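You operate a simulated robot arm through the tools that you are given. There is no shell and no other tool.

The job below is to be done with a simulated robot arm. You get a single attempt, and the scene is never put back.

TASK
Take the pink pad and leave it on the top of the chiller. Count the dye bottles on the table top, then put as many of the cartridges from the table top on top of the grey filter there. Put two of the jars from the table top on the bench in front of the water unit. Open the stirrer drawer, put the nozzle that says "92" from the table top inside, then shut the drawer. Put the filter cartridge from the table top on the sampler bench. Fetch the large tube from the table top and stand it on the blue tray there. Fetch the wash bottle marked "P1" from the shelf over the drum and stand it on the grey letter tray on the table top. Put the sponge on the paper stack on the table top. Press the bath pulse button to switch it on. Any order will do. Set down upright: large tube, wash bottle.

It is judged by the outcome, as a careful person would: the job done as asked, and still so three seconds after it is handed in. It fails if anything else is knocked over, pushed out of place, dropped, spilled or broken.

THE ROBOT
A 6-joint arm with a two-finger gripper on a trunk, on a base that drives. Base frame: it is fixed to the floor where the robot stands at the start and does not move with it; the origin is under the middle of the robot, x ahead of it, y to its left, z up; the surface under the hand at the start is at about z = 880. Units: mm, degrees, N and s.
Its first joint turns from -166.0 to 166.0 degrees. Places, roughly: bath pulse button [3200, 1400, 900]; bench in front of the water unit (38x25 cm) [3060, 340, 880]; cartridge [750, -250, 1000]; dye bottle [1000, 0, 1000]; filter [1000, 0, 1000]; filter cartridge [1500, -250, 1000]; jar [1250, -250, 1000]; large tube [1500, -500, 1000]; letter tray [750, -500, 1000]; n4 drawer [-1100, -100, 700]; nozzle [1500, -250, 1000]; paper stack (21x15x2 cm) [1400, 0, 900]; pink pad (6x10x3 cm) [600, 0, 900]; sampler bench (34x13 cm) [-940, 880, 880]; sponge (10x7x4 cm) [3400, 600, 900]; stirrer drawer [-1100, -100, 700]; top of the chiller (18x22 cm) [1100, -1880, 640]; tray (10x8x1 cm) [1000, -400, 900]; wash bottle [3500, 0, 1250]. Payload 2.45 kg.
The tool frame sits at the grasp point between the pads (the TCP): z along the fingers, y along the line on which they close. The tips reach 20 mm beyond it. Largest opening 140 mm; the body of the gripper starts 168 mm behind the TCP.
Orientation is that of the tool frame in the base frame, as a unit quaternion [x, y, z, w]. With the fingers straight down and closing along the base's y, the tool's x points along the base's -x, its y along +y and its z along -z.

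THE INTERFACE
- The arm moves only by the tool send_rows. Its argument "targets" is a list of rows, each a list of 6 numbers: the shift along the base's x, y, z in units of 250 mm (1.0 is 250 mm), then the turn, a rotation vector about the base's x, y, z in units of 60 degrees (1.0 is 60 degrees). In form: [[x, y, z, wx, wy, wz], ...]. A call has 1 to 20 rows; each row is the pose to reach, as a shift and turn from the pose commanded when the call began. "hand" is the closure, from 0 (fully open) to 1 (shut), set as the call begins (left out, the last holds). A call with a number of a shift or a turn outside -1 to 1 is refused whole. Rows are played at 5 a second. More than 50 mm and 8.6 degrees between two rows, or a gripper value outside its range, and nothing of the call is played. Where a pose cannot be reached the arm comes as near as it can. A force on the tool above 40 N (or 10 N above the force at the start of the call, whichever is more), or a blocked arm, ends the call early, and 0.2 s more pass. The fingers move at their own pace (about 45 mm/s each) and stop on an object; they squeeze with about 40 N. The grip force told is the motor's: it shows also when the fingers shut on nothing. Time passes only in rows, and 0.2 s behind the last, so rows that repeat a pose let the fingers close. It gives the time, the measured TCP pose, the force on the tool (base axes), the opening and the grip force at its end, in the units of the frame above (readings bear some noise), with the torque about the TCP (base axes, N m) and any sound that the robot's microphone picked up.
- Cameras (640 x 400 px; columns grow to the right, rows downward): "scene" is now at [-114.7, 161.4, 1093]; the picture's right is [-0.17, -0.99, 0.00], its down [-0.77, 0.13, -0.63] and it looks along [0.62, -0.11, -0.78] (base axes); focal length 214 px, centre (320, 200). "wrist" rides on the gripper at [78, 11, -209] in the tool frame; the picture's right is [-0.14, 0.99, 0.00], its down [-0.92, -0.13, -0.37] and it looks along [-0.37, -0.05, 0.93] (tool axes); focal length 280 px, centre (320, 200). There is no depth. A picture from a camera that has moved, and an enlarged one, comes with that camera's place and axes in the base frame and with its lens.
- capture(camera): a new picture of that camera. No time passes.
- drive_base(legs): drives the robot by 1 to 6 legs, each [ahead, left, turn to the left] in mm, mm and degrees, along the robot's own axes; the way and the turn of a leg run together, so that a leg with both is an arc; at most 1500 mm and 180 degrees a leg. The arm and the cameras ride along, it lands a little off, and it stops where it bumps. It gives what a move gives.
- pan_tilt(pan, tilt): turns the head with the scene camera to pan (to the left, within 143 degrees either way) and tilt (down, from -29 to 69), counted from straight ahead of the robot. It gives what a move gives.
- close_up(camera, box): a new picture of the part [left, top, right, bottom] of that camera's present view, enlarged. No time passes.
- close_job(): hands the job in; it is judged then, once.

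Nothing tells you exact positions but the pictures and the camera data. Unless the task says otherwise, let go and move clear before handing in.

The tools are called after ">>>" by a JSON object that holds its "method" and its "body". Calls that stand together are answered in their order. send_rows: Moves the arm, as the interface text tells. Its arguments: {"type":"object","properties":{"targets":{"type":"array","items":{"type":"array","items":{"type":"number"}}},"hand":{"type":"number"}},"required":["targets"]} The other tools are called the same way: drive_base (legs) drives the base; pan_tilt (pan, tilt) turns the head that bears the scene camera; capture (camera) takes a picture; close_up (camera, box) takes an enlarged picture of a part of a camera's view; close_job () hands the job in.

At the start:

```text
time: 0.0
position: [632.8, -183.9, 1174.2]
tool_rot: [0.001, 1.0, 0.0, 0.0]
contact_force: [-0.3, 0.3, 0.6]
moment: [-0.03, -0.02, -0.02]
width: 140.3
grip_force: 0.1
robot x, y, heading: [0.1, -0.7, -0.1]
head pan, tilt: [-9.7, 51.3]
```

scene: 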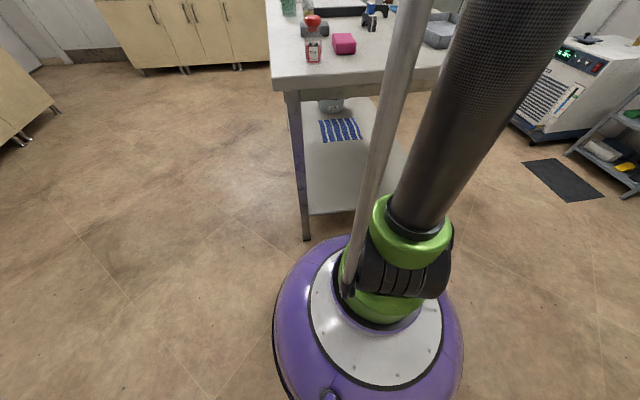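
wrist: 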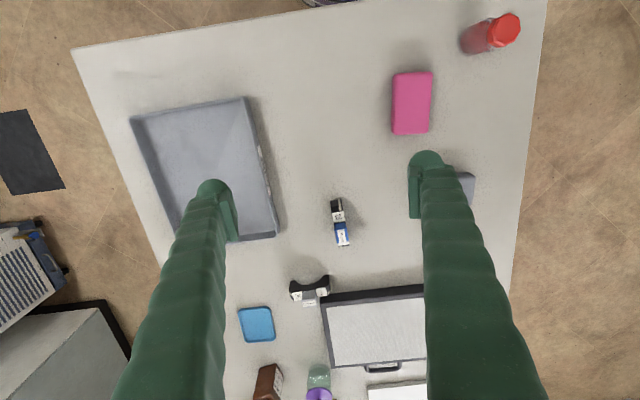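

I see the table ahead with the pink pad, letter tray and other items. I'll look around with the head first to map the room.

>>> {"method": "pan_tilt", "body": {"pan": 0, "tilt": 20}}

>>> {"method": "capture", "body": {"camera": "scene"}}

>>> {"method": "close_up", "body": {"camera": "wrist", "box": [200, 160, 460, 400]}}

```text
time: 1.0
position: [633.5, -184.2, 1173.8]
tool_rot: [0.0, 1.0, 0.001, 0.0]
contact_force: [0.1, 0.0, -0.3]
moment: [0.0, 0.03, -0.03]
width: 140.2
grip_force: 0.1
robot x, y, heading: [-0.6, -1.5, 0.1]
head pan, tilt: [0.0, 20.0]
```

```text
taken
camera scene: at [-96.3, 174.2, 1140.2], right [0.0, -1.0, 0.0], down [-0.34, 0.0, -0.94], along [0.94, 0.0, -0.34], focal length 214 px, centre (320, 200)
```

scene: 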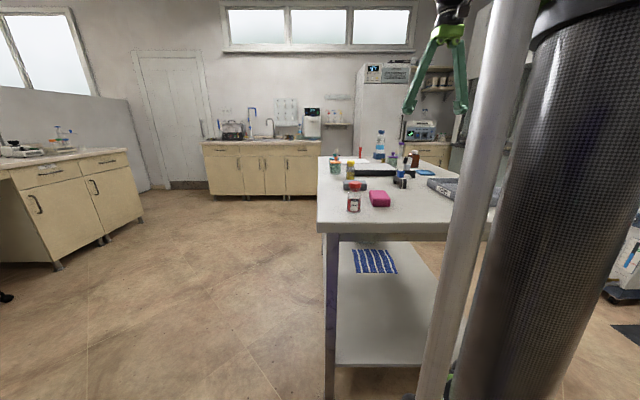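

```text
1.67 times, centred on (330, 280) of wrist
camera zoom: at [555.2, -174.7, 1383.3], right [0.14, 0.99, 0.0], down [0.92, -0.13, 0.37], along [0.37, -0.05, -0.93], focal length 467 px, centre (303, 67)
```

zoom: 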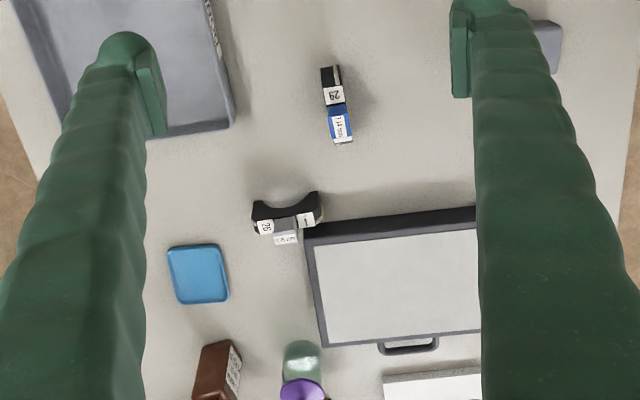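

I see a lab: table ahead, benches behind it. I'll survey all other directions.

>>> {"method": "close_up", "body": {"camera": "scene", "box": [310, 130, 500, 250]}}

>>> {"method": "close_up", "body": {"camera": "scene", "box": [200, 50, 470, 210]}}

>>> {"method": "pan_tilt", "body": {"pan": 70, "tilt": 20}}

>>> {"method": "capture", "body": {"camera": "scene"}}

>>> {"method": "pan_tilt", "body": {"pan": 140, "tilt": 20}}

>>> {"method": "capture", "body": {"camera": "scene"}}

>>> {"method": "pan_tilt", "body": {"pan": -70, "tilt": 20}}

>>> {"method": "capture", "body": {"camera": "scene"}}

>>> {"method": "pan_tilt", "body": {"pan": -140, "tilt": 20}}

>>> {"method": "capture", "body": {"camera": "scene"}}

```text
3.33 times, centred on (405, 190) of scene
camera zoom: at [-96.3, 174.2, 1140.2], right [0.0, -1.0, 0.0], down [-0.34, 0.0, -0.94], along [0.94, 0.0, -0.34], focal length 715 px, centre (37, 233)
```

zoom: 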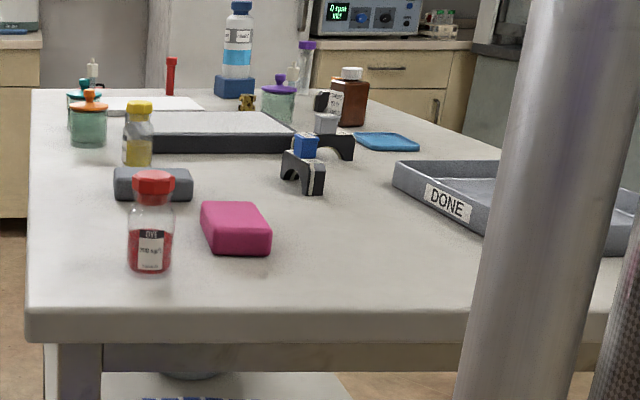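

```text
2.37 times, centred on (335, 130) of scene
camera zoom: at [-96.3, 174.2, 1140.2], right [0.0, -1.0, 0.0], down [-0.34, 0.0, -0.94], along [0.94, 0.0, -0.34], focal length 508 px, centre (284, 366)
```

zoom: 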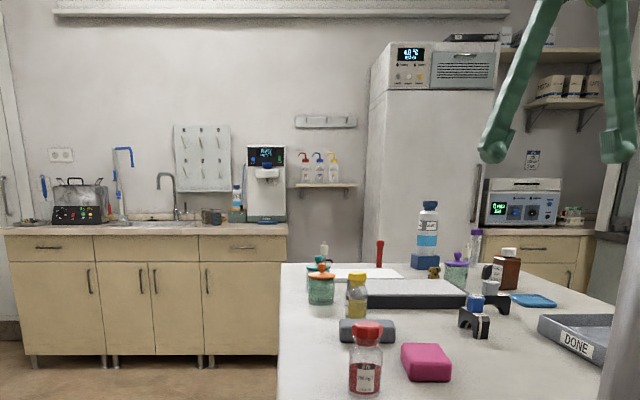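

```text
time: 2.4
position: [634.4, -185.1, 1174.2]
tool_rot: [-0.001, 1.0, 0.0, 0.0]
contact_force: [0.6, -0.9, 0.4]
moment: [0.0, 0.01, 0.04]
width: 139.9
grip_force: 0.1
robot x, y, heading: [2.6, 2.0, 0.0]
head pan, tilt: [70.0, 20.0]
```

```text
taken
camera scene: at [-157.5, 261.7, 1140.3], right [0.94, -0.34, 0.0], down [-0.12, -0.32, -0.94], along [0.32, 0.88, -0.34], focal length 214 px, centre (320, 200)
```

scene: 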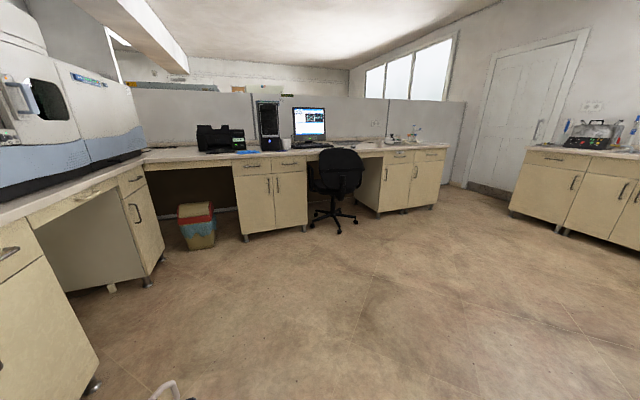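

```text
time: 3.8
position: [634.8, -185.7, 1174.0]
tool_rot: [0.0, 1.0, -0.001, -0.001]
contact_force: [0.6, -0.7, -0.1]
moment: [0.01, -0.02, 0.0]
width: 140.0
grip_force: 0.1
robot x, y, heading: [-0.7, 1.5, -0.2]
head pan, tilt: [140.0, 20.0]
```

```text
taken
camera scene: at [-260.7, 234.1, 1140.3], right [0.64, 0.77, 0.0], down [0.26, -0.22, -0.94], along [-0.72, 0.6, -0.34], focal length 214 px, centre (320, 200)
```

scene: 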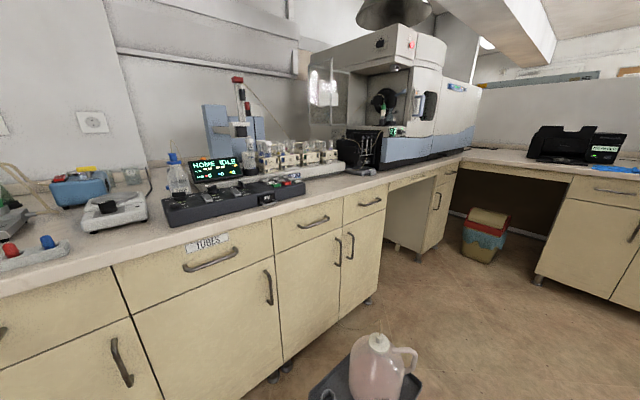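

```text
time: 6.8
position: [633.9, -184.3, 1173.4]
tool_rot: [0.0, 1.0, 0.0, 0.0]
contact_force: [-0.3, -0.2, -0.5]
moment: [0.0, 0.01, 0.02]
width: 139.8
grip_force: 0.0
robot x, y, heading: [-4.9, 0.3, -0.2]
head pan, tilt: [-70.0, 20.0]
```

```text
taken
camera scene: at [-157.5, 86.7, 1140.3], right [-0.94, -0.34, 0.0], down [-0.12, 0.32, -0.94], along [0.32, -0.88, -0.34], focal length 214 px, centre (320, 200)
```

scene: 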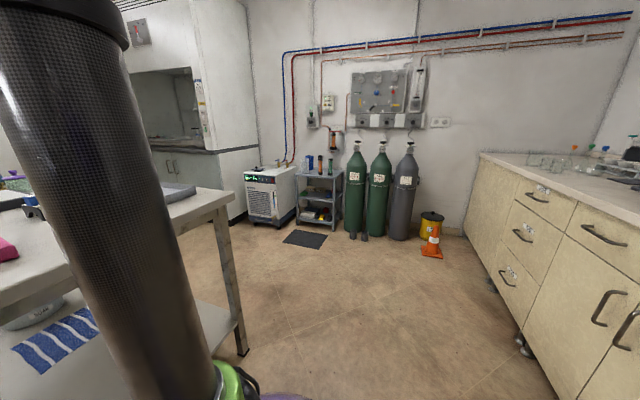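

```text
time: 8.2
position: [633.7, -185.5, 1172.7]
tool_rot: [0.0, 1.0, 0.0, 0.001]
contact_force: [0.2, 0.1, 0.0]
moment: [-0.01, -0.01, 0.0]
width: 140.2
grip_force: 0.1
robot x, y, heading: [0.5, 1.1, 0.1]
head pan, tilt: [-140.0, 20.0]
```

```text
taken
camera scene: at [-260.7, 114.3, 1140.3], right [-0.64, 0.77, 0.0], down [0.26, 0.22, -0.94], along [-0.72, -0.6, -0.34], focal length 214 px, centre (320, 200)
```

scene: 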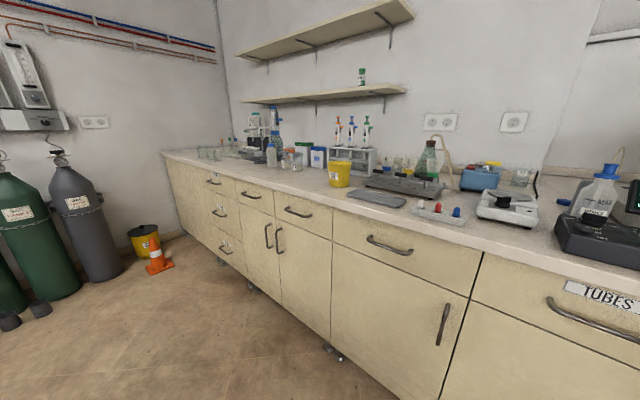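

I see benches all round; the stirrer drawer is in the bench behind me. I'll zoom in for labels.

>>> {"method": "close_up", "body": {"camera": "scene", "box": [200, 110, 420, 250]}}

>>> {"method": "close_up", "body": {"camera": "scene", "box": [400, 130, 640, 290]}}

>>> {"method": "close_up", "body": {"camera": "scene", "box": [160, 150, 340, 270]}}

>>> {"method": "pan_tilt", "body": {"pan": 143, "tilt": 15}}

>>> {"method": "capture", "body": {"camera": "scene"}}

>>> {"method": "close_up", "body": {"camera": "scene", "box": [0, 130, 240, 290]}}

>>> {"method": "close_up", "body": {"camera": "scene", "box": [160, 60, 480, 260]}}

```text
2.86 times, centred on (310, 180) of scene
camera zoom: at [-260.7, 114.3, 1140.3], right [-0.64, 0.77, 0.0], down [0.26, 0.22, -0.94], along [-0.72, -0.6, -0.34], focal length 613 px, centre (349, 257)
```

zoom: 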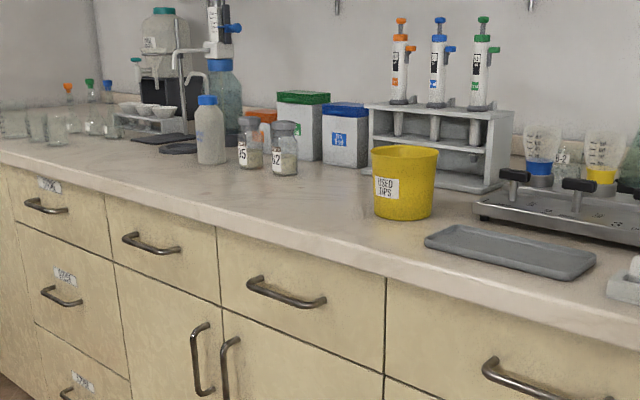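

```text
2.50 times, centred on (520, 210) of scene
camera zoom: at [-260.7, 114.3, 1140.3], right [-0.64, 0.77, 0.0], down [0.26, 0.22, -0.94], along [-0.72, -0.6, -0.34], focal length 536 px, centre (-180, 175)
```

zoom: 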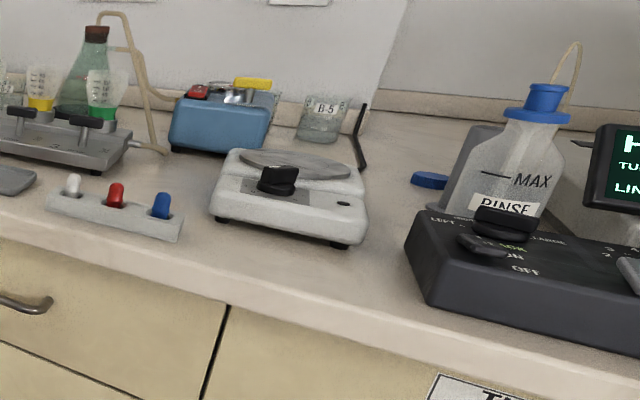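

```text
3.33 times, centred on (250, 210) of scene
camera zoom: at [-260.7, 114.3, 1140.3], right [-0.64, 0.77, 0.0], down [0.26, 0.22, -0.94], along [-0.72, -0.6, -0.34], focal length 715 px, centre (553, 167)
```

zoom: 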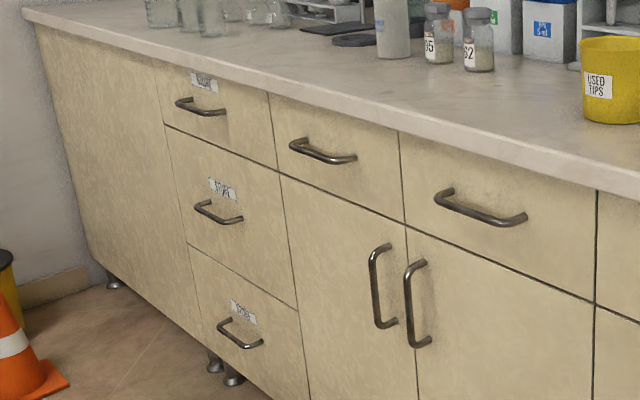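

```text
time: 12.1
position: [634.5, -183.9, 1173.5]
tool_rot: [0.0, 1.0, 0.001, 0.0]
contact_force: [0.0, 0.2, -0.3]
moment: [0.02, -0.02, 0.01]
width: 140.1
grip_force: 0.0
robot x, y, heading: [-1.7, -0.9, 0.1]
head pan, tilt: [143.0, 15.0]
```

```text
taken
camera scene: at [-264.0, 230.4, 1148.5], right [0.6, 0.8, 0.0], down [0.21, -0.16, -0.97], along [-0.77, 0.58, -0.26], focal length 214 px, centre (320, 200)
```

scene: 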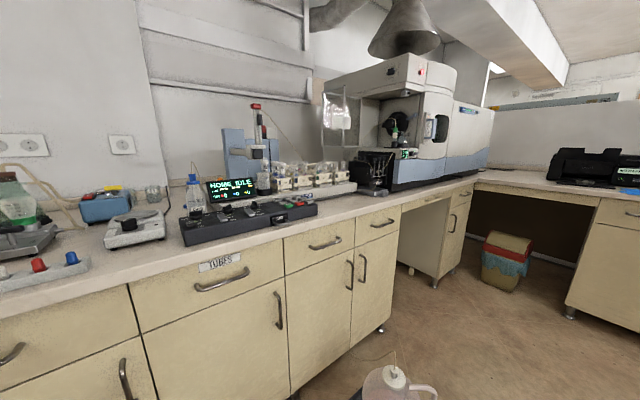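

```text
2.50 times, centred on (120, 210) of scene
camera zoom: at [-264.0, 230.4, 1148.5], right [0.6, 0.8, 0.0], down [0.21, -0.16, -0.97], along [-0.77, 0.58, -0.26], focal length 536 px, centre (820, 175)
```

zoom: 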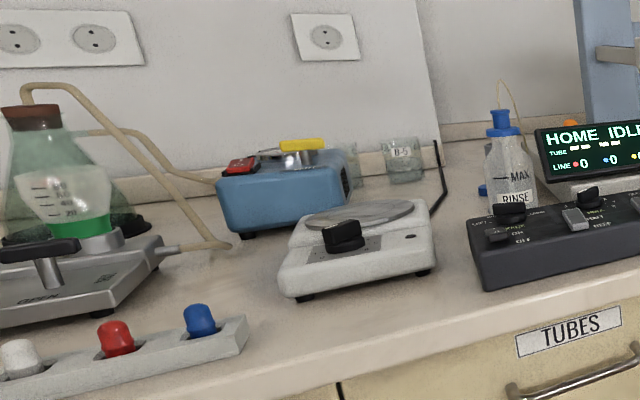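

```text
2.00 times, centred on (320, 160) of scene
camera zoom: at [-264.0, 230.4, 1148.5], right [0.6, 0.8, 0.0], down [0.21, -0.16, -0.97], along [-0.77, 0.58, -0.26], focal length 429 px, centre (320, 280)
```

zoom: 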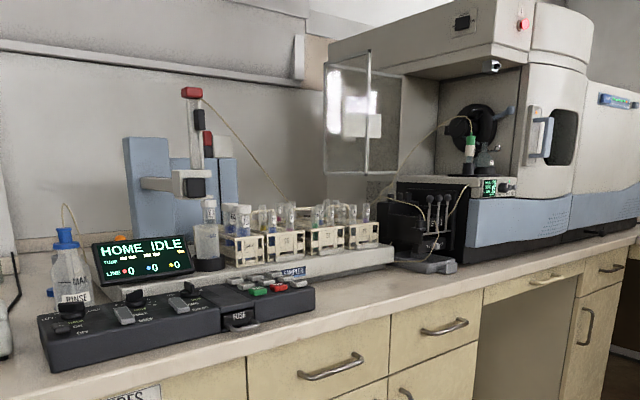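

The drawers behind have labels; I'll zoom hard on those, then look at the other areas.

>>> {"method": "pan_tilt", "body": {"pan": -143, "tilt": 30}}

>>> {"method": "capture", "body": {"camera": "scene"}}

>>> {"method": "close_up", "body": {"camera": "scene", "box": [160, 130, 260, 240]}}

>>> {"method": "close_up", "body": {"camera": "scene", "box": [310, 90, 640, 300]}}

>>> {"method": "pan_tilt", "body": {"pan": -100, "tilt": 25}}

>>> {"method": "capture", "body": {"camera": "scene"}}

>>> {"method": "pan_tilt", "body": {"pan": -60, "tilt": 10}}

>>> {"method": "close_up", "body": {"camera": "scene", "box": [220, 80, 480, 240]}}

>>> {"method": "close_up", "body": {"camera": "scene", "box": [0, 0, 250, 200]}}

```text
time: 16.1
position: [634.3, -184.4, 1174.8]
tool_rot: [0.001, 1.0, 0.0, 0.0]
contact_force: [-0.4, 0.2, 0.9]
moment: [0.06, -0.03, -0.02]
width: 139.7
grip_force: 0.1
robot x, y, heading: [0.9, 0.5, 0.2]
head pan, tilt: [-143.0, 30.0]
```

```text
taken
camera scene: at [-261.6, 119.7, 1124.3], right [-0.6, 0.8, 0.0], down [0.4, 0.3, -0.87], along [-0.69, -0.52, -0.5], focal length 214 px, centre (320, 200)
```

scene: 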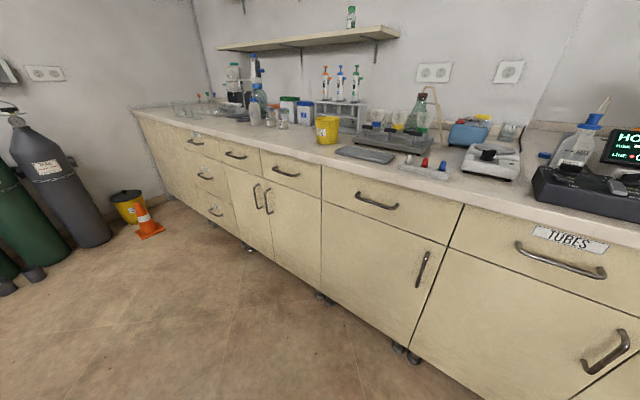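

```text
3.64 times, centred on (210, 185) of scene
camera zoom: at [-261.6, 119.7, 1124.3], right [-0.6, 0.8, 0.0], down [0.4, 0.3, -0.87], along [-0.69, -0.52, -0.5], focal length 780 px, centre (720, 254)
```

zoom: 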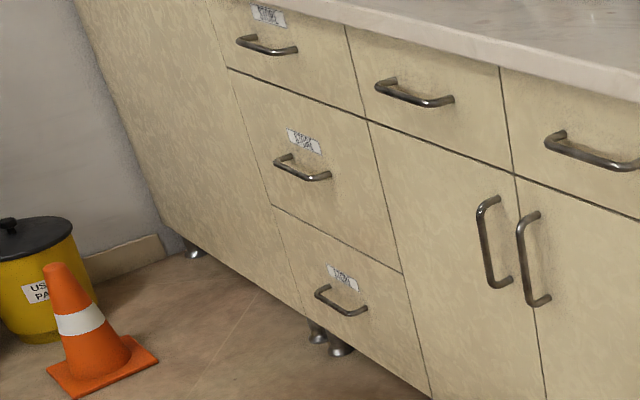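

```text
1.90 times, centred on (475, 195) of scene
camera zoom: at [-261.6, 119.7, 1124.3], right [-0.6, 0.8, 0.0], down [0.4, 0.3, -0.87], along [-0.69, -0.52, -0.5], focal length 408 px, centre (25, 210)
```

zoom: 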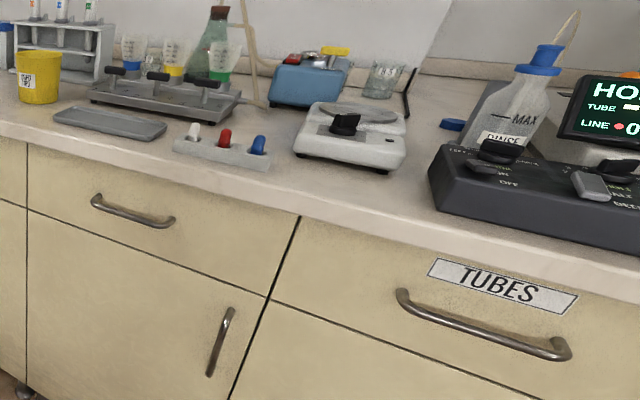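

```text
time: 17.1
position: [634.8, -183.7, 1173.2]
tool_rot: [0.0, 1.0, 0.0, 0.0]
contact_force: [0.8, 0.5, -0.9]
moment: [0.0, -0.02, -0.01]
width: 139.9
grip_force: 0.0
robot x, y, heading: [-3.2, -1.8, -0.1]
head pan, tilt: [-100.0, 25.0]
```

```text
taken
camera scene: at [-205.5, 83.5, 1132.2], right [-0.98, 0.17, 0.0], down [0.07, 0.42, -0.91], along [-0.16, -0.89, -0.42], focal length 214 px, centre (320, 200)
```

scene: 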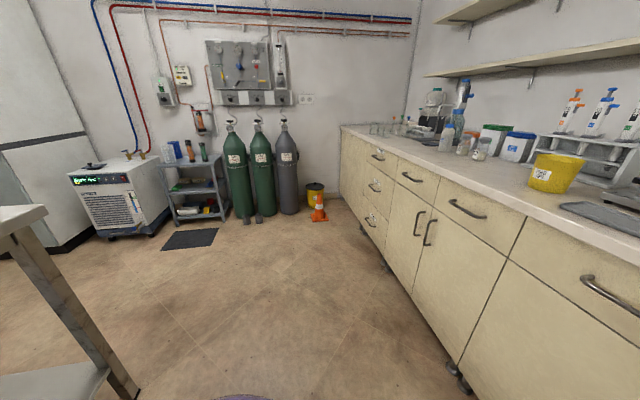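

```text
time: 18.2
position: [634.4, -185.4, 1173.4]
tool_rot: [0.0, 1.0, -0.001, 0.0]
contact_force: [-0.3, 0.9, -0.1]
moment: [0.0, -0.01, -0.04]
width: 140.0
grip_force: 0.1
robot x, y, heading: [0.1, 1.4, 0.1]
head pan, tilt: [-60.0, 10.0]
```

```text
2.46 times, centred on (350, 160) of scene
camera zoom: at [-143.0, 93.6, 1156.6], right [-0.87, -0.5, 0.0], down [-0.09, 0.15, -0.98], along [0.49, -0.85, -0.17], focal length 528 px, centre (246, 298)
```

zoom: 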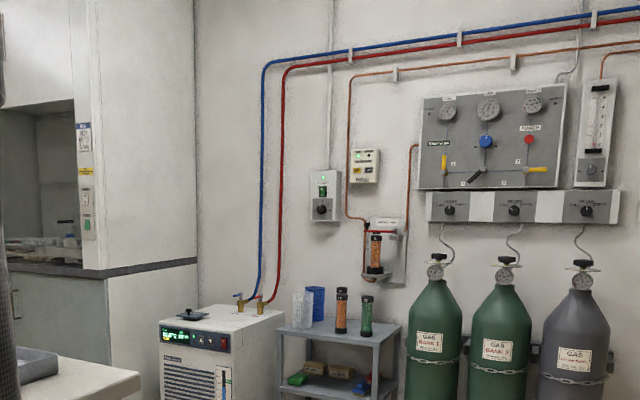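

```text
2.00 times, centred on (125, 100) of scene
camera zoom: at [-143.0, 93.6, 1156.6], right [-0.87, -0.5, 0.0], down [-0.09, 0.15, -0.98], along [0.49, -0.85, -0.17], focal length 429 px, centre (710, 400)
```

zoom: 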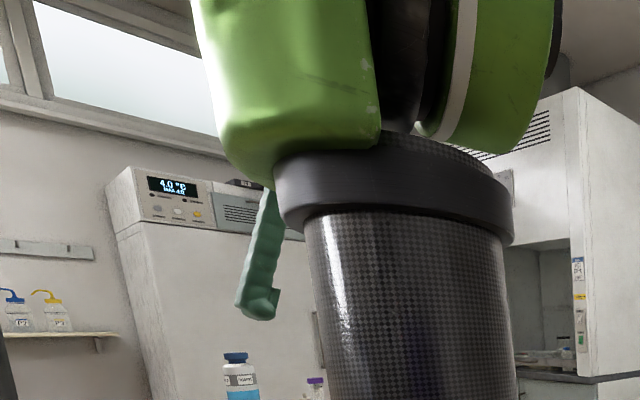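

The long drawer at y≈-100 under the bench behind is likely relevant, but labels must be read close up. First I'll inspect the table from above with the wrist camera.

>>> {"method": "send_rows", "body": {"targets": [[0.15, 0, 0, 0, 0, 0], [0.3, 0, 0.1, 0, 0, 0], [0.45, 0, 0.2, 0, 0, 0], [0.6, 0, 0.3, 0, 0, 0], [0.75, 0, 0.35, 0, 0, 0], [0.9, 0, 0.35, 0, 0, 0]], "hand": 0}}

>>> {"method": "capture", "body": {"camera": "wrist"}}

>>> {"method": "close_up", "body": {"camera": "wrist", "box": [160, 0, 480, 200]}}

>>> {"method": "close_up", "body": {"camera": "wrist", "box": [160, 200, 480, 400]}}

```text
time: 19.6
position: [837.2, -180.0, 1234.0]
tool_rot: [0.002, 1.0, 0.0, 0.0]
contact_force: [-0.2, 0.2, 1.1]
moment: [0.04, -0.14, 0.03]
width: 140.1
grip_force: 0.1
out of reach, approached as far as the arm can: row 5, 6
robot x, y, heading: [1.0, 1.0, 0.0]
head pan, tilt: [-60.0, 10.0]
```

```text
taken
camera wrist: at [757.3, -169.7, 1444.0], right [0.14, 0.99, 0.0], down [0.92, -0.13, 0.37], along [0.37, -0.05, -0.93], focal length 280 px, centre (320, 200)
```

wrist: 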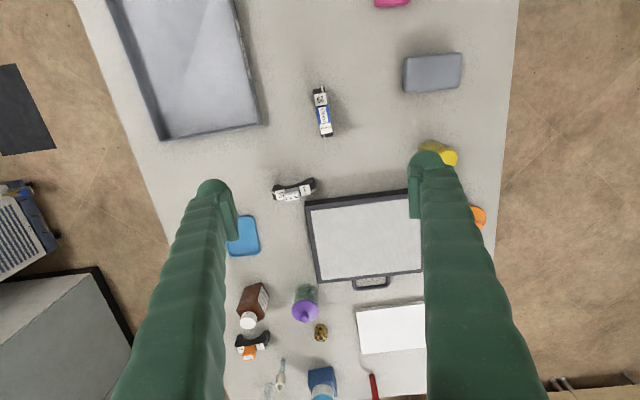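

```text
2.00 times, centred on (320, 100) of wrist
camera zoom: at [757.3, -169.7, 1444.0], right [0.14, 0.99, 0.0], down [0.92, -0.13, 0.37], along [0.37, -0.05, -0.93], focal length 561 px, centre (320, 400)
```

zoom: 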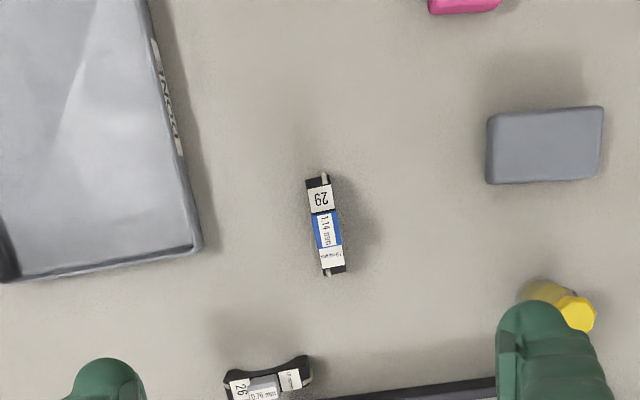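

```text
2.00 times, centred on (320, 300) of wrist
camera zoom: at [757.3, -169.7, 1444.0], right [0.14, 0.99, 0.0], down [0.92, -0.13, 0.37], along [0.37, -0.05, -0.93], focal length 561 px, centre (320, 0)
```

zoom: 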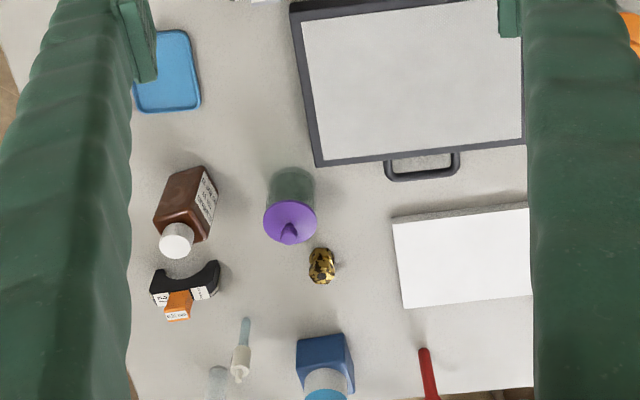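

The table holds three coloured-cartridge bridges, a framed filter panel, jars, dye bottles, and smaller items farther back. I'll drive to the table's left side for reach and a better view.

>>> {"method": "send_rows", "body": {"targets": [[-0.19, 0, 0, 0, 0, 0], [-0.38, 0, 0.0, 0, 0, 0], [-0.57, 0, 0.0, 0, 0, 0], [-0.76, 0, 0.0, 0, 0, 0], [-0.95, 0, 0.0, 0, 0, 0]], "hand": 0}}

>>> {"method": "drive_base", "body": {"legs": [[0, 700, 0], [1100, 0, 0], [0, 0, -90]]}}

>>> {"method": "pan_tilt", "body": {"pan": 0, "tilt": 35}}

>>> {"method": "capture", "body": {"camera": "scene"}}

>>> {"method": "capture", "body": {"camera": "wrist"}}

```text
time: 20.8
position: [599.9, -178.5, 1231.9]
tool_rot: [0.001, 1.0, 0.001, 0.001]
contact_force: [-0.2, -0.3, -0.3]
moment: [0.05, 0.13, -0.02]
width: 140.0
grip_force: 0.0
robot x, y, heading: [5.4, -0.6, 0.1]
head pan, tilt: [-60.0, 10.0]
```

```text
time: 33.7
position: [915.7, 100.1, 1232.5]
tool_rot: [0.71, 0.705, 0.0, 0.0]
contact_force: [-0.6, -0.4, 0.3]
moment: [0.0, -0.02, 0.03]
width: 140.0
grip_force: 0.1
robot x, y, heading: [1096.3, 694.5, -90.5]
head pan, tilt: [-60.0, 10.0]
```

```text
time: 35.0
position: [914.6, 100.2, 1232.5]
tool_rot: [0.709, 0.705, 0.0, 0.0]
contact_force: [-0.3, 0.1, 0.2]
moment: [0.01, -0.01, -0.01]
width: 140.0
grip_force: 0.1
robot x, y, heading: [1099.0, 701.3, -90.4]
head pan, tilt: [0.0, 35.0]
```

```text
taken
camera scene: at [1274.1, 797.6, 1116.5], right [-1.0, 0.01, 0.0], down [0.0, 0.57, -0.82], along [-0.01, -0.82, -0.57], focal length 214 px, centre (320, 200)
```

scene: 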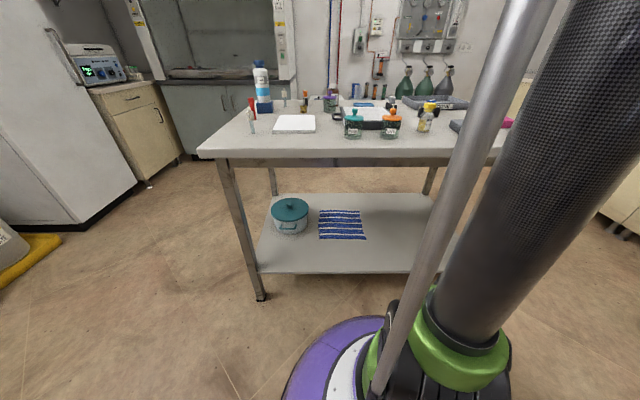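

```text
taken
camera wrist: at [926.3, 177.3, 1442.1], right [0.99, -0.14, 0.0], down [-0.13, -0.92, 0.37], along [-0.05, -0.36, -0.93], focal length 280 px, centre (320, 200)
```

wrist: 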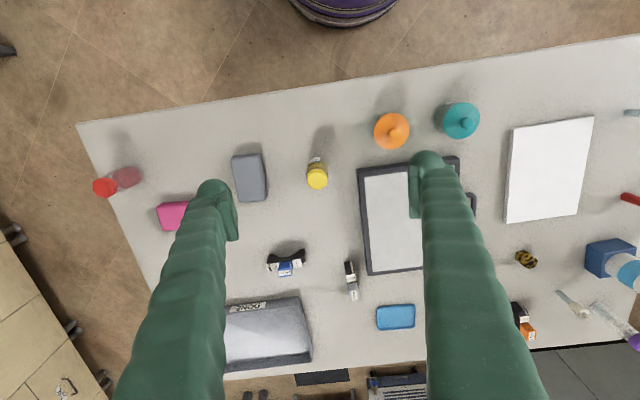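

I'll move the arm toward the table's far end for a better look at the small items.

>>> {"method": "send_rows", "body": {"targets": [[0.2, 0, 0.05, 0, 0, 0], [0.4, 0, 0.1, 0, 0, 0], [0.6, 0, 0.15, 0, 0, 0], [0.8, 0, 0.2, 0, 0, 0], [1.0, 0, 0.2, 0, 0, 0]]}}

>>> {"method": "capture", "body": {"camera": "wrist"}}

>>> {"method": "close_up", "body": {"camera": "wrist", "box": [430, 180, 640, 350]}}

>>> {"method": "close_up", "body": {"camera": "scene", "box": [230, 50, 350, 140]}}

>>> {"method": "close_up", "body": {"camera": "scene", "box": [330, 70, 480, 150]}}

```text
refused: row 1 steps farther than a row can; nothing moved
```

```text
taken
camera wrist: at [926.3, 177.3, 1442.1], right [0.99, -0.14, 0.0], down [-0.13, -0.92, 0.37], along [-0.05, -0.36, -0.93], focal length 280 px, centre (320, 200)
```

wrist: 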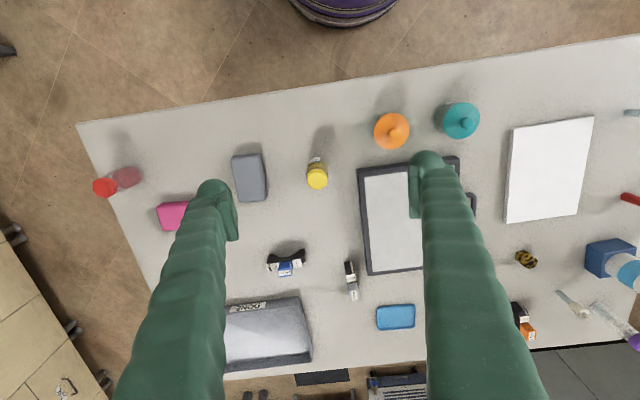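

```text
2.35 times, centred on (535, 265) of wrist
camera zoom: at [926.3, 177.3, 1442.1], right [0.99, -0.14, 0.0], down [-0.13, -0.92, 0.37], along [-0.05, -0.36, -0.93], focal length 660 px, centre (-186, 47)
```

zoom: 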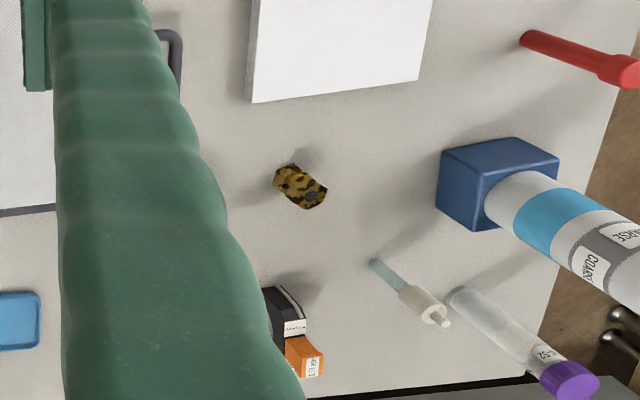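

```text
4.44 times, centred on (290, 95) of scene
camera zoom: at [1274.1, 797.6, 1116.5], right [-1.0, 0.01, 0.0], down [0.0, 0.57, -0.82], along [-0.01, -0.82, -0.57], focal length 953 px, centre (453, 667)
```

zoom: 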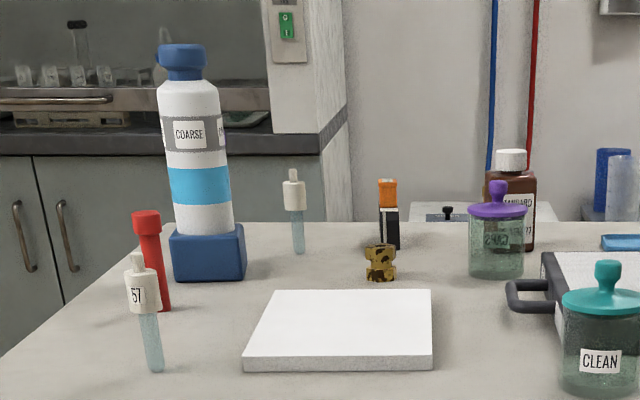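

```text
4.27 times, centred on (405, 110) of scene
camera zoom: at [1274.1, 797.6, 1116.5], right [-1.0, 0.01, 0.0], down [0.0, 0.57, -0.82], along [-0.01, -0.82, -0.57], focal length 915 px, centre (-43, 584)
```

zoom: 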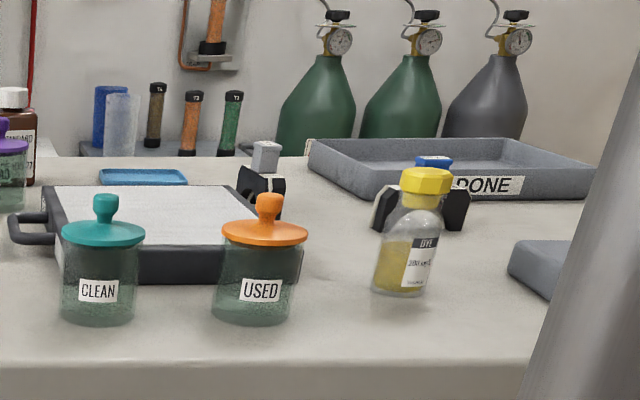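

Two DYE-labelled bottles (red, yellow) are visible so far; nozzles are the white-headed glass stems, and the "COARSE" unit looks like the filter cartridge. I'll move a bit closer and inspect the cartridges.

>>> {"method": "drive_base", "body": {"legs": [[90, 0, 0]]}}

>>> {"method": "send_rows", "body": {"targets": [[0, -0.19, 0, 0, 0, 0], [0.0, -0.38, 0, 0, 0, 0], [0.0, -0.57, 0, 0, 0, 0], [0.05, -0.76, 0, 0, 0, 0], [0.1, -0.9, 0, 0, 0, 0]]}}

>>> {"method": "capture", "body": {"camera": "wrist"}}

>>> {"method": "close_up", "body": {"camera": "scene", "box": [230, 40, 500, 180]}}

```text
time: 36.1
position: [915.6, 10.8, 1233.2]
tool_rot: [0.709, 0.705, 0.0, 0.0]
contact_force: [1.1, -0.3, 0.8]
moment: [0.0, 0.0, -0.02]
width: 140.1
grip_force: 0.1
robot x, y, heading: [1095.9, 611.5, -90.2]
head pan, tilt: [0.0, 35.0]
```

```text
time: 37.3
position: [938.7, -213.9, 1234.5]
tool_rot: [0.71, 0.705, 0.0, 0.0]
contact_force: [-0.4, 0.9, 0.7]
moment: [-0.16, -0.02, 0.0]
width: 140.1
grip_force: 0.1
robot x, y, heading: [1097.7, 609.8, -90.1]
head pan, tilt: [0.0, 35.0]
```

```text
taken
camera wrist: at [949.6, -137.4, 1443.5], right [0.99, -0.14, 0.0], down [-0.13, -0.92, 0.37], along [-0.05, -0.37, -0.93], focal length 280 px, centre (320, 200)
```

wrist: 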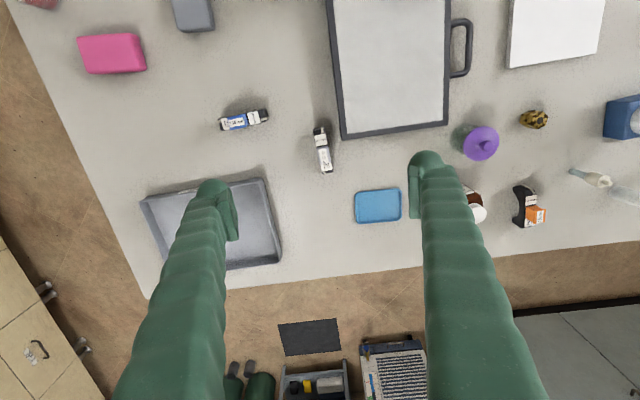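

```text
2.37 times, centred on (365, 110) of scene
camera zoom: at [1273.6, 708.6, 1116.4], right [-1.0, 0.01, 0.0], down [0.0, 0.57, -0.82], along [0.0, -0.82, -0.57], focal length 508 px, centre (213, 413)
```

zoom: 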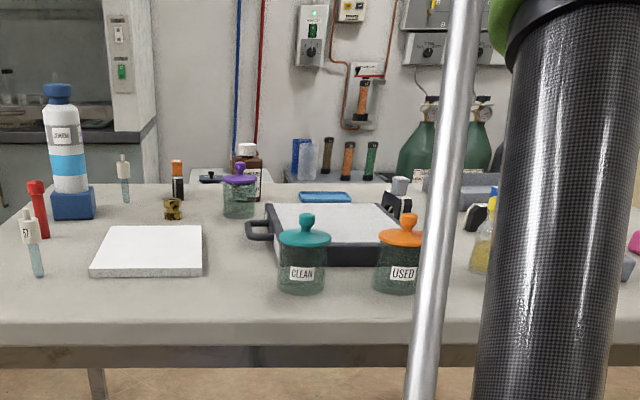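

I see the grey cartridge at about (940,-243) just beside the filter panel (x 980–1175, y -225–25). I'll descend over it for a closer look.

>>> {"method": "send_rows", "body": {"targets": [[0, -0.06, -0.18, 0, 0, 0], [0.0, -0.12, -0.36, 0, 0, 0], [0.0, -0.12, -0.54, 0, 0, 0], [0.0, -0.12, -0.72, 0, 0, 0]]}}

>>> {"method": "capture", "body": {"camera": "wrist"}}

>>> {"method": "close_up", "body": {"camera": "wrist", "box": [240, 120, 420, 240]}}

```text
time: 38.3
position: [940.4, -243.8, 1050.8]
tool_rot: [0.709, 0.706, 0.0, 0.0]
contact_force: [0.1, -0.2, -0.4]
moment: [-0.04, 0.02, 0.02]
width: 140.0
grip_force: 0.2
robot x, y, heading: [1099.7, 604.4, -90.1]
head pan, tilt: [0.0, 35.0]
```

```text
taken
camera wrist: at [951.5, -167.6, 1261.3], right [0.99, -0.14, 0.0], down [-0.13, -0.92, 0.37], along [-0.05, -0.36, -0.93], focal length 280 px, centre (320, 200)
```

wrist: 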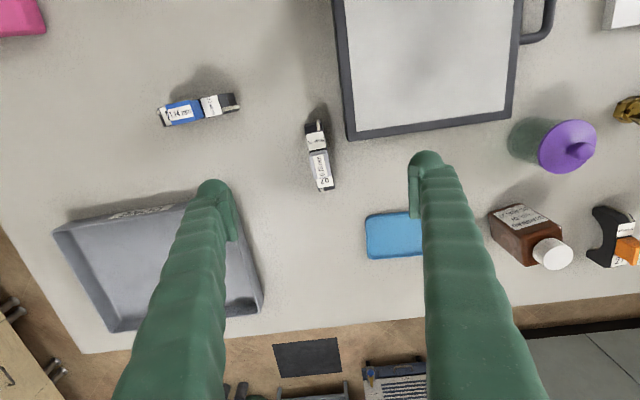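

```text
3.33 times, centred on (330, 180) of wrist
camera zoom: at [951.5, -167.6, 1261.3], right [0.99, -0.14, 0.0], down [-0.13, -0.92, 0.37], along [-0.05, -0.36, -0.93], focal length 935 px, centre (287, 267)
```

zoom: 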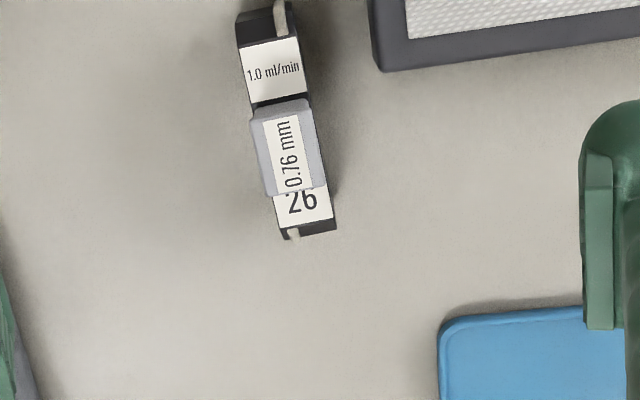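

The grey cartridge "26" is centred at (942,-244), tilted ~4°. I'll narrow the fingers and descend onto its block.

>>> {"method": "send_rows", "body": {"targets": [[0.008, -0.02, 0, 0, 0, 0.073], [0.008, -0.02, 0, 0, 0, 0.073], [0.008, -0.02, 0, 0, 0, 0.073], [0.008, -0.02, -0.15, 0, 0, 0.073], [0.008, -0.02, -0.3, 0, 0, 0.073], [0.008, -0.02, -0.38, 0, 0, 0.073], [0.008, -0.02, -0.42, 0, 0, 0.073]], "hand": 0.643}}

>>> {"method": "capture", "body": {"camera": "wrist"}}

>>> {"method": "capture", "body": {"camera": "scene"}}

>>> {"method": "close_up", "body": {"camera": "scene", "box": [330, 60, 450, 140]}}

```text
time: 39.9
position: [943.9, -248.5, 946.8]
tool_rot: [0.682, 0.731, 0.0, -0.001]
contact_force: [0.3, 0.3, -0.1]
moment: [-0.03, 0.01, -0.01]
width: 50.1
grip_force: 0.0
robot x, y, heading: [1096.0, 610.7, -90.3]
head pan, tilt: [0.0, 35.0]
```

```text
taken
camera wrist: at [947.9, -171.8, 1156.5], right [1.0, -0.07, 0.0], down [-0.06, -0.93, 0.37], along [-0.03, -0.37, -0.93], focal length 280 px, centre (320, 200)
```

wrist: 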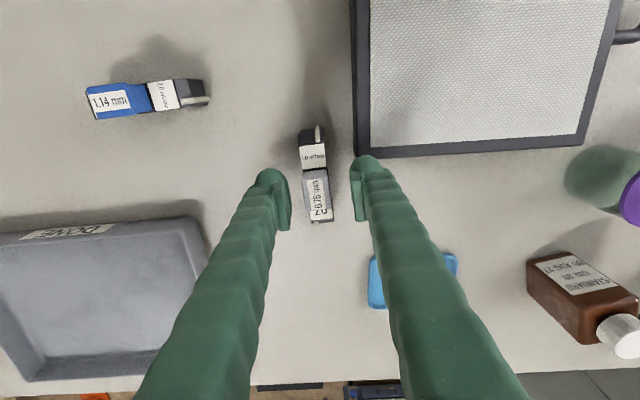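

```text
taken
camera scene: at [1273.5, 708.0, 1116.5], right [-1.0, 0.01, 0.0], down [0.0, 0.57, -0.82], along [0.0, -0.82, -0.57], focal length 214 px, centre (320, 200)
```

scene: 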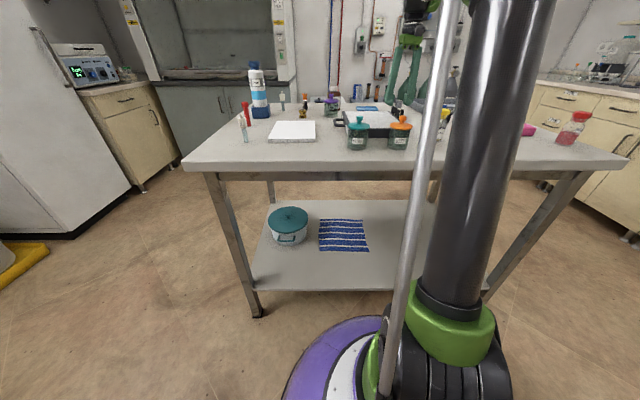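

```text
5.00 times, centred on (390, 100) of scene
camera zoom: at [1273.5, 708.0, 1116.5], right [-1.0, 0.01, 0.0], down [0.0, 0.57, -0.82], along [0.0, -0.82, -0.57], focal length 1072 px, centre (-30, 700)
```

zoom: 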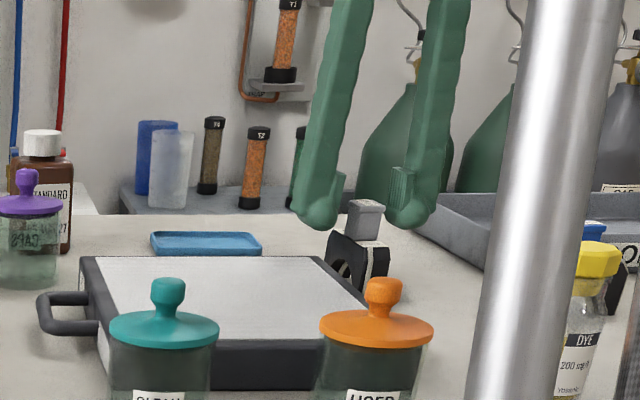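

The fingers straddle the grey block. I'll go down a few mm, close and lift.

>>> {"method": "send_rows", "body": {"targets": [[0, 0, -0.03, 0, 0, 0], [0, 0, -0.03, 0, 0, 0]]}}

>>> {"method": "send_rows", "body": {"targets": [[0, 0, 0, 0, 0, 0], [0, 0, 0, 0, 0, 0], [0, 0, 0, 0, 0, 0], [0, 0, 0, 0, 0, 0]], "hand": 1}}

>>> {"method": "send_rows", "body": {"targets": [[0, 0, 0.05, 0, 0, 0], [0, 0, 0.15, 0, 0, 0], [0, 0, 0.3, 0, 0, 0]]}}

>>> {"method": "capture", "body": {"camera": "wrist"}}

>>> {"method": "close_up", "body": {"camera": "scene", "box": [330, 60, 450, 140]}}

```text
time: 40.5
position: [945.1, -250.5, 938.8]
tool_rot: [0.682, 0.731, 0.001, -0.001]
contact_force: [0.0, -1.0, -1.2]
moment: [0.02, -0.01, -0.01]
width: 50.1
grip_force: 0.1
robot x, y, heading: [1100.3, 606.1, -90.4]
head pan, tilt: [0.0, 35.0]
```

```text
time: 41.5
position: [942.9, -249.7, 939.3]
tool_rot: [0.682, 0.731, 0.001, 0.0]
contact_force: [-0.7, 0.2, 1.2]
moment: [0.0, 0.0, 0.03]
width: 18.4
grip_force: 39.6
robot x, y, heading: [1098.5, 606.4, -90.3]
head pan, tilt: [0.0, 35.0]
```

```text
time: 42.3
position: [942.7, -250.6, 1015.3]
tool_rot: [0.682, 0.731, 0.0, 0.0]
contact_force: [-0.5, -0.1, -1.2]
moment: [0.04, 0.02, -0.04]
width: 18.2
grip_force: 40.0
robot x, y, heading: [1100.1, 607.0, -90.3]
head pan, tilt: [0.0, 35.0]
```

```text
taken
camera wrist: at [948.0, -172.2, 1224.9], right [1.0, -0.07, 0.0], down [-0.06, -0.93, 0.37], along [-0.03, -0.37, -0.93], focal length 280 px, centre (320, 200)
```

wrist: 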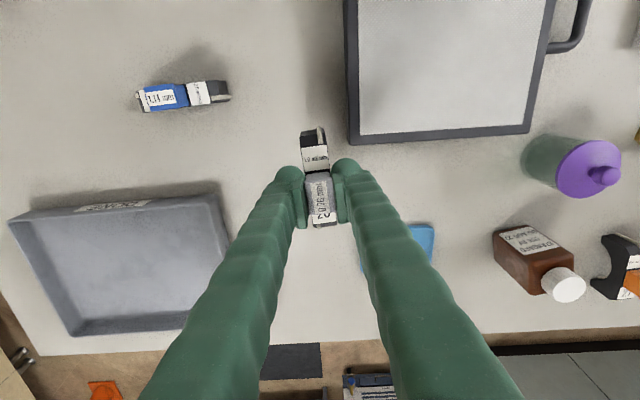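

```text
5.00 times, centred on (390, 100) of scene
camera zoom: at [1273.5, 707.9, 1116.5], right [-1.0, 0.01, 0.0], down [0.0, 0.57, -0.82], along [0.0, -0.82, -0.57], focal length 1072 px, centre (-30, 700)
```

zoom: 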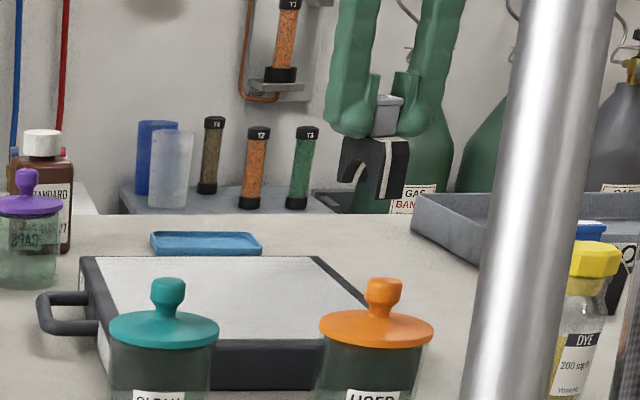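

Cartridge 26 is held. I'll carry it over the filter panel and lower gently.

>>> {"method": "send_rows", "body": {"targets": [[0.0, 0, 0.06, 0, 0, 0], [0.09, 0.12, 0.06, 0, 0, 0], [0.18, 0.24, 0.06, 0, 0, 0], [0.27, 0.36, 0.06, 0, 0, 0], [0.35, 0.48, 0.06, 0, 0, 0], [0.35, 0.48, -0.05, 0, 0, 0], [0.35, 0.48, -0.1, 0, 0, 0], [0.35, 0.48, -0.12, 0, 0, 0]]}}

>>> {"method": "capture", "body": {"camera": "scene"}}

>>> {"method": "close_up", "body": {"camera": "scene", "box": [330, 60, 450, 140]}}

>>> {"method": "capture", "body": {"camera": "wrist"}}

```text
time: 44.1
position: [1030.7, -130.8, 984.8]
tool_rot: [0.681, 0.732, -0.001, 0.0]
contact_force: [-0.1, 0.4, -0.6]
moment: [0.02, 0.02, -0.03]
width: 18.6
grip_force: 39.9
robot x, y, heading: [1100.0, 607.7, -90.4]
head pan, tilt: [0.0, 35.0]
```

```text
taken
camera scene: at [1273.6, 708.0, 1116.4], right [-1.0, 0.01, 0.0], down [0.0, 0.57, -0.82], along [0.0, -0.82, -0.57], focal length 214 px, centre (320, 200)
```

scene: 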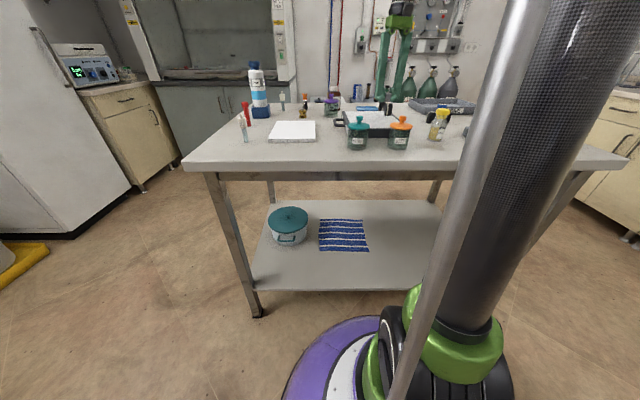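

```text
5.00 times, centred on (390, 100) of scene
camera zoom: at [1273.6, 708.0, 1116.4], right [-1.0, 0.01, 0.0], down [0.0, 0.57, -0.82], along [0.0, -0.82, -0.57], focal length 1072 px, centre (-30, 700)
```

zoom: 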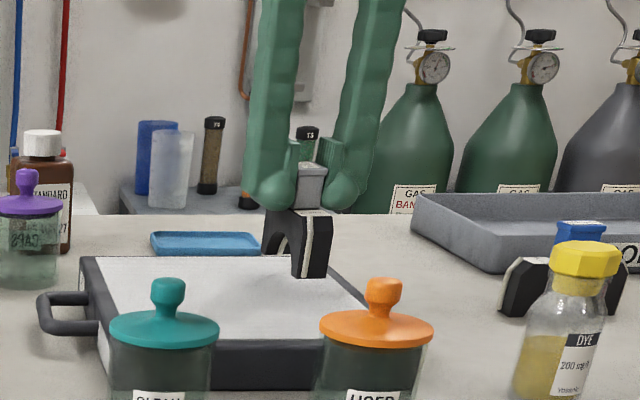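

```text
taken
camera wrist: at [1034.6, -52.7, 1194.2], right [1.0, -0.07, 0.0], down [-0.06, -0.93, 0.37], along [-0.03, -0.37, -0.93], focal length 280 px, centre (320, 200)
```

wrist: 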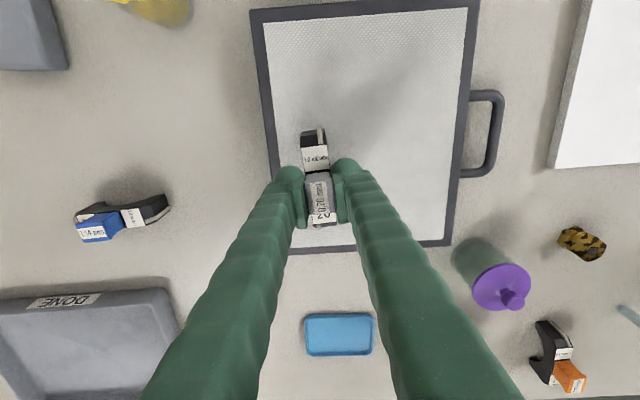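

Feet are close above the panel. Lowering in small steps.

>>> {"method": "send_rows", "body": {"targets": [[0, 0, -0.012, 0, 0, 0], [0, 0, -0.024, 0, 0, 0], [0, 0, -0.032, 0, 0, 0]]}}

>>> {"method": "close_up", "body": {"camera": "scene", "box": [360, 80, 440, 130]}}

```text
time: 44.9
position: [1030.9, -130.1, 976.3]
tool_rot: [0.682, 0.732, 0.0, 0.0]
contact_force: [0.8, -0.3, -0.4]
moment: [-0.02, 0.0, 0.0]
width: 18.6
grip_force: 39.7
robot x, y, heading: [1100.5, 605.8, -90.3]
head pan, tilt: [0.0, 35.0]
```

```text
8.00 times, centred on (400, 105) of scene
camera zoom: at [1273.6, 708.0, 1116.4], right [-1.0, 0.01, 0.0], down [0.0, 0.57, -0.82], along [0.0, -0.82, -0.57], focal length 1716 px, centre (-320, 960)
```

zoom: 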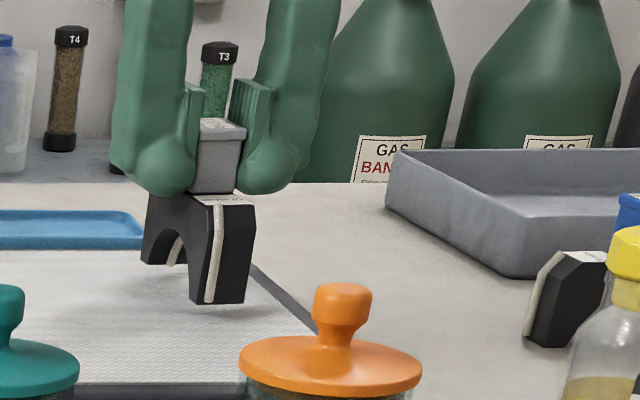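

No contact yet; continuing down.

>>> {"method": "send_rows", "body": {"targets": [[0, 0, -0.01, 0, 0, 0], [0, 0, -0.02, 0, 0, 0]]}}

>>> {"method": "send_rows", "body": {"targets": [[0, 0, -0.008, 0, 0, 0], [0, 0, -0.016, 0, 0, 0]]}}

```text
time: 45.5
position: [1031.1, -130.2, 971.7]
tool_rot: [0.682, 0.731, 0.0, 0.0]
contact_force: [0.4, 0.3, -0.4]
moment: [0.0, -0.03, -0.01]
width: 18.6
grip_force: 40.2
robot x, y, heading: [1102.1, 610.3, -90.3]
head pan, tilt: [0.0, 35.0]
```

```text
time: 46.1
position: [1030.8, -129.6, 968.9]
tool_rot: [0.682, 0.732, 0.001, 0.0]
contact_force: [0.0, -2.0, 9.8]
moment: [-0.04, -0.11, -0.01]
width: 18.1
grip_force: 39.3
robot x, y, heading: [1100.1, 605.6, -90.1]
head pan, tilt: [0.0, 35.0]
```

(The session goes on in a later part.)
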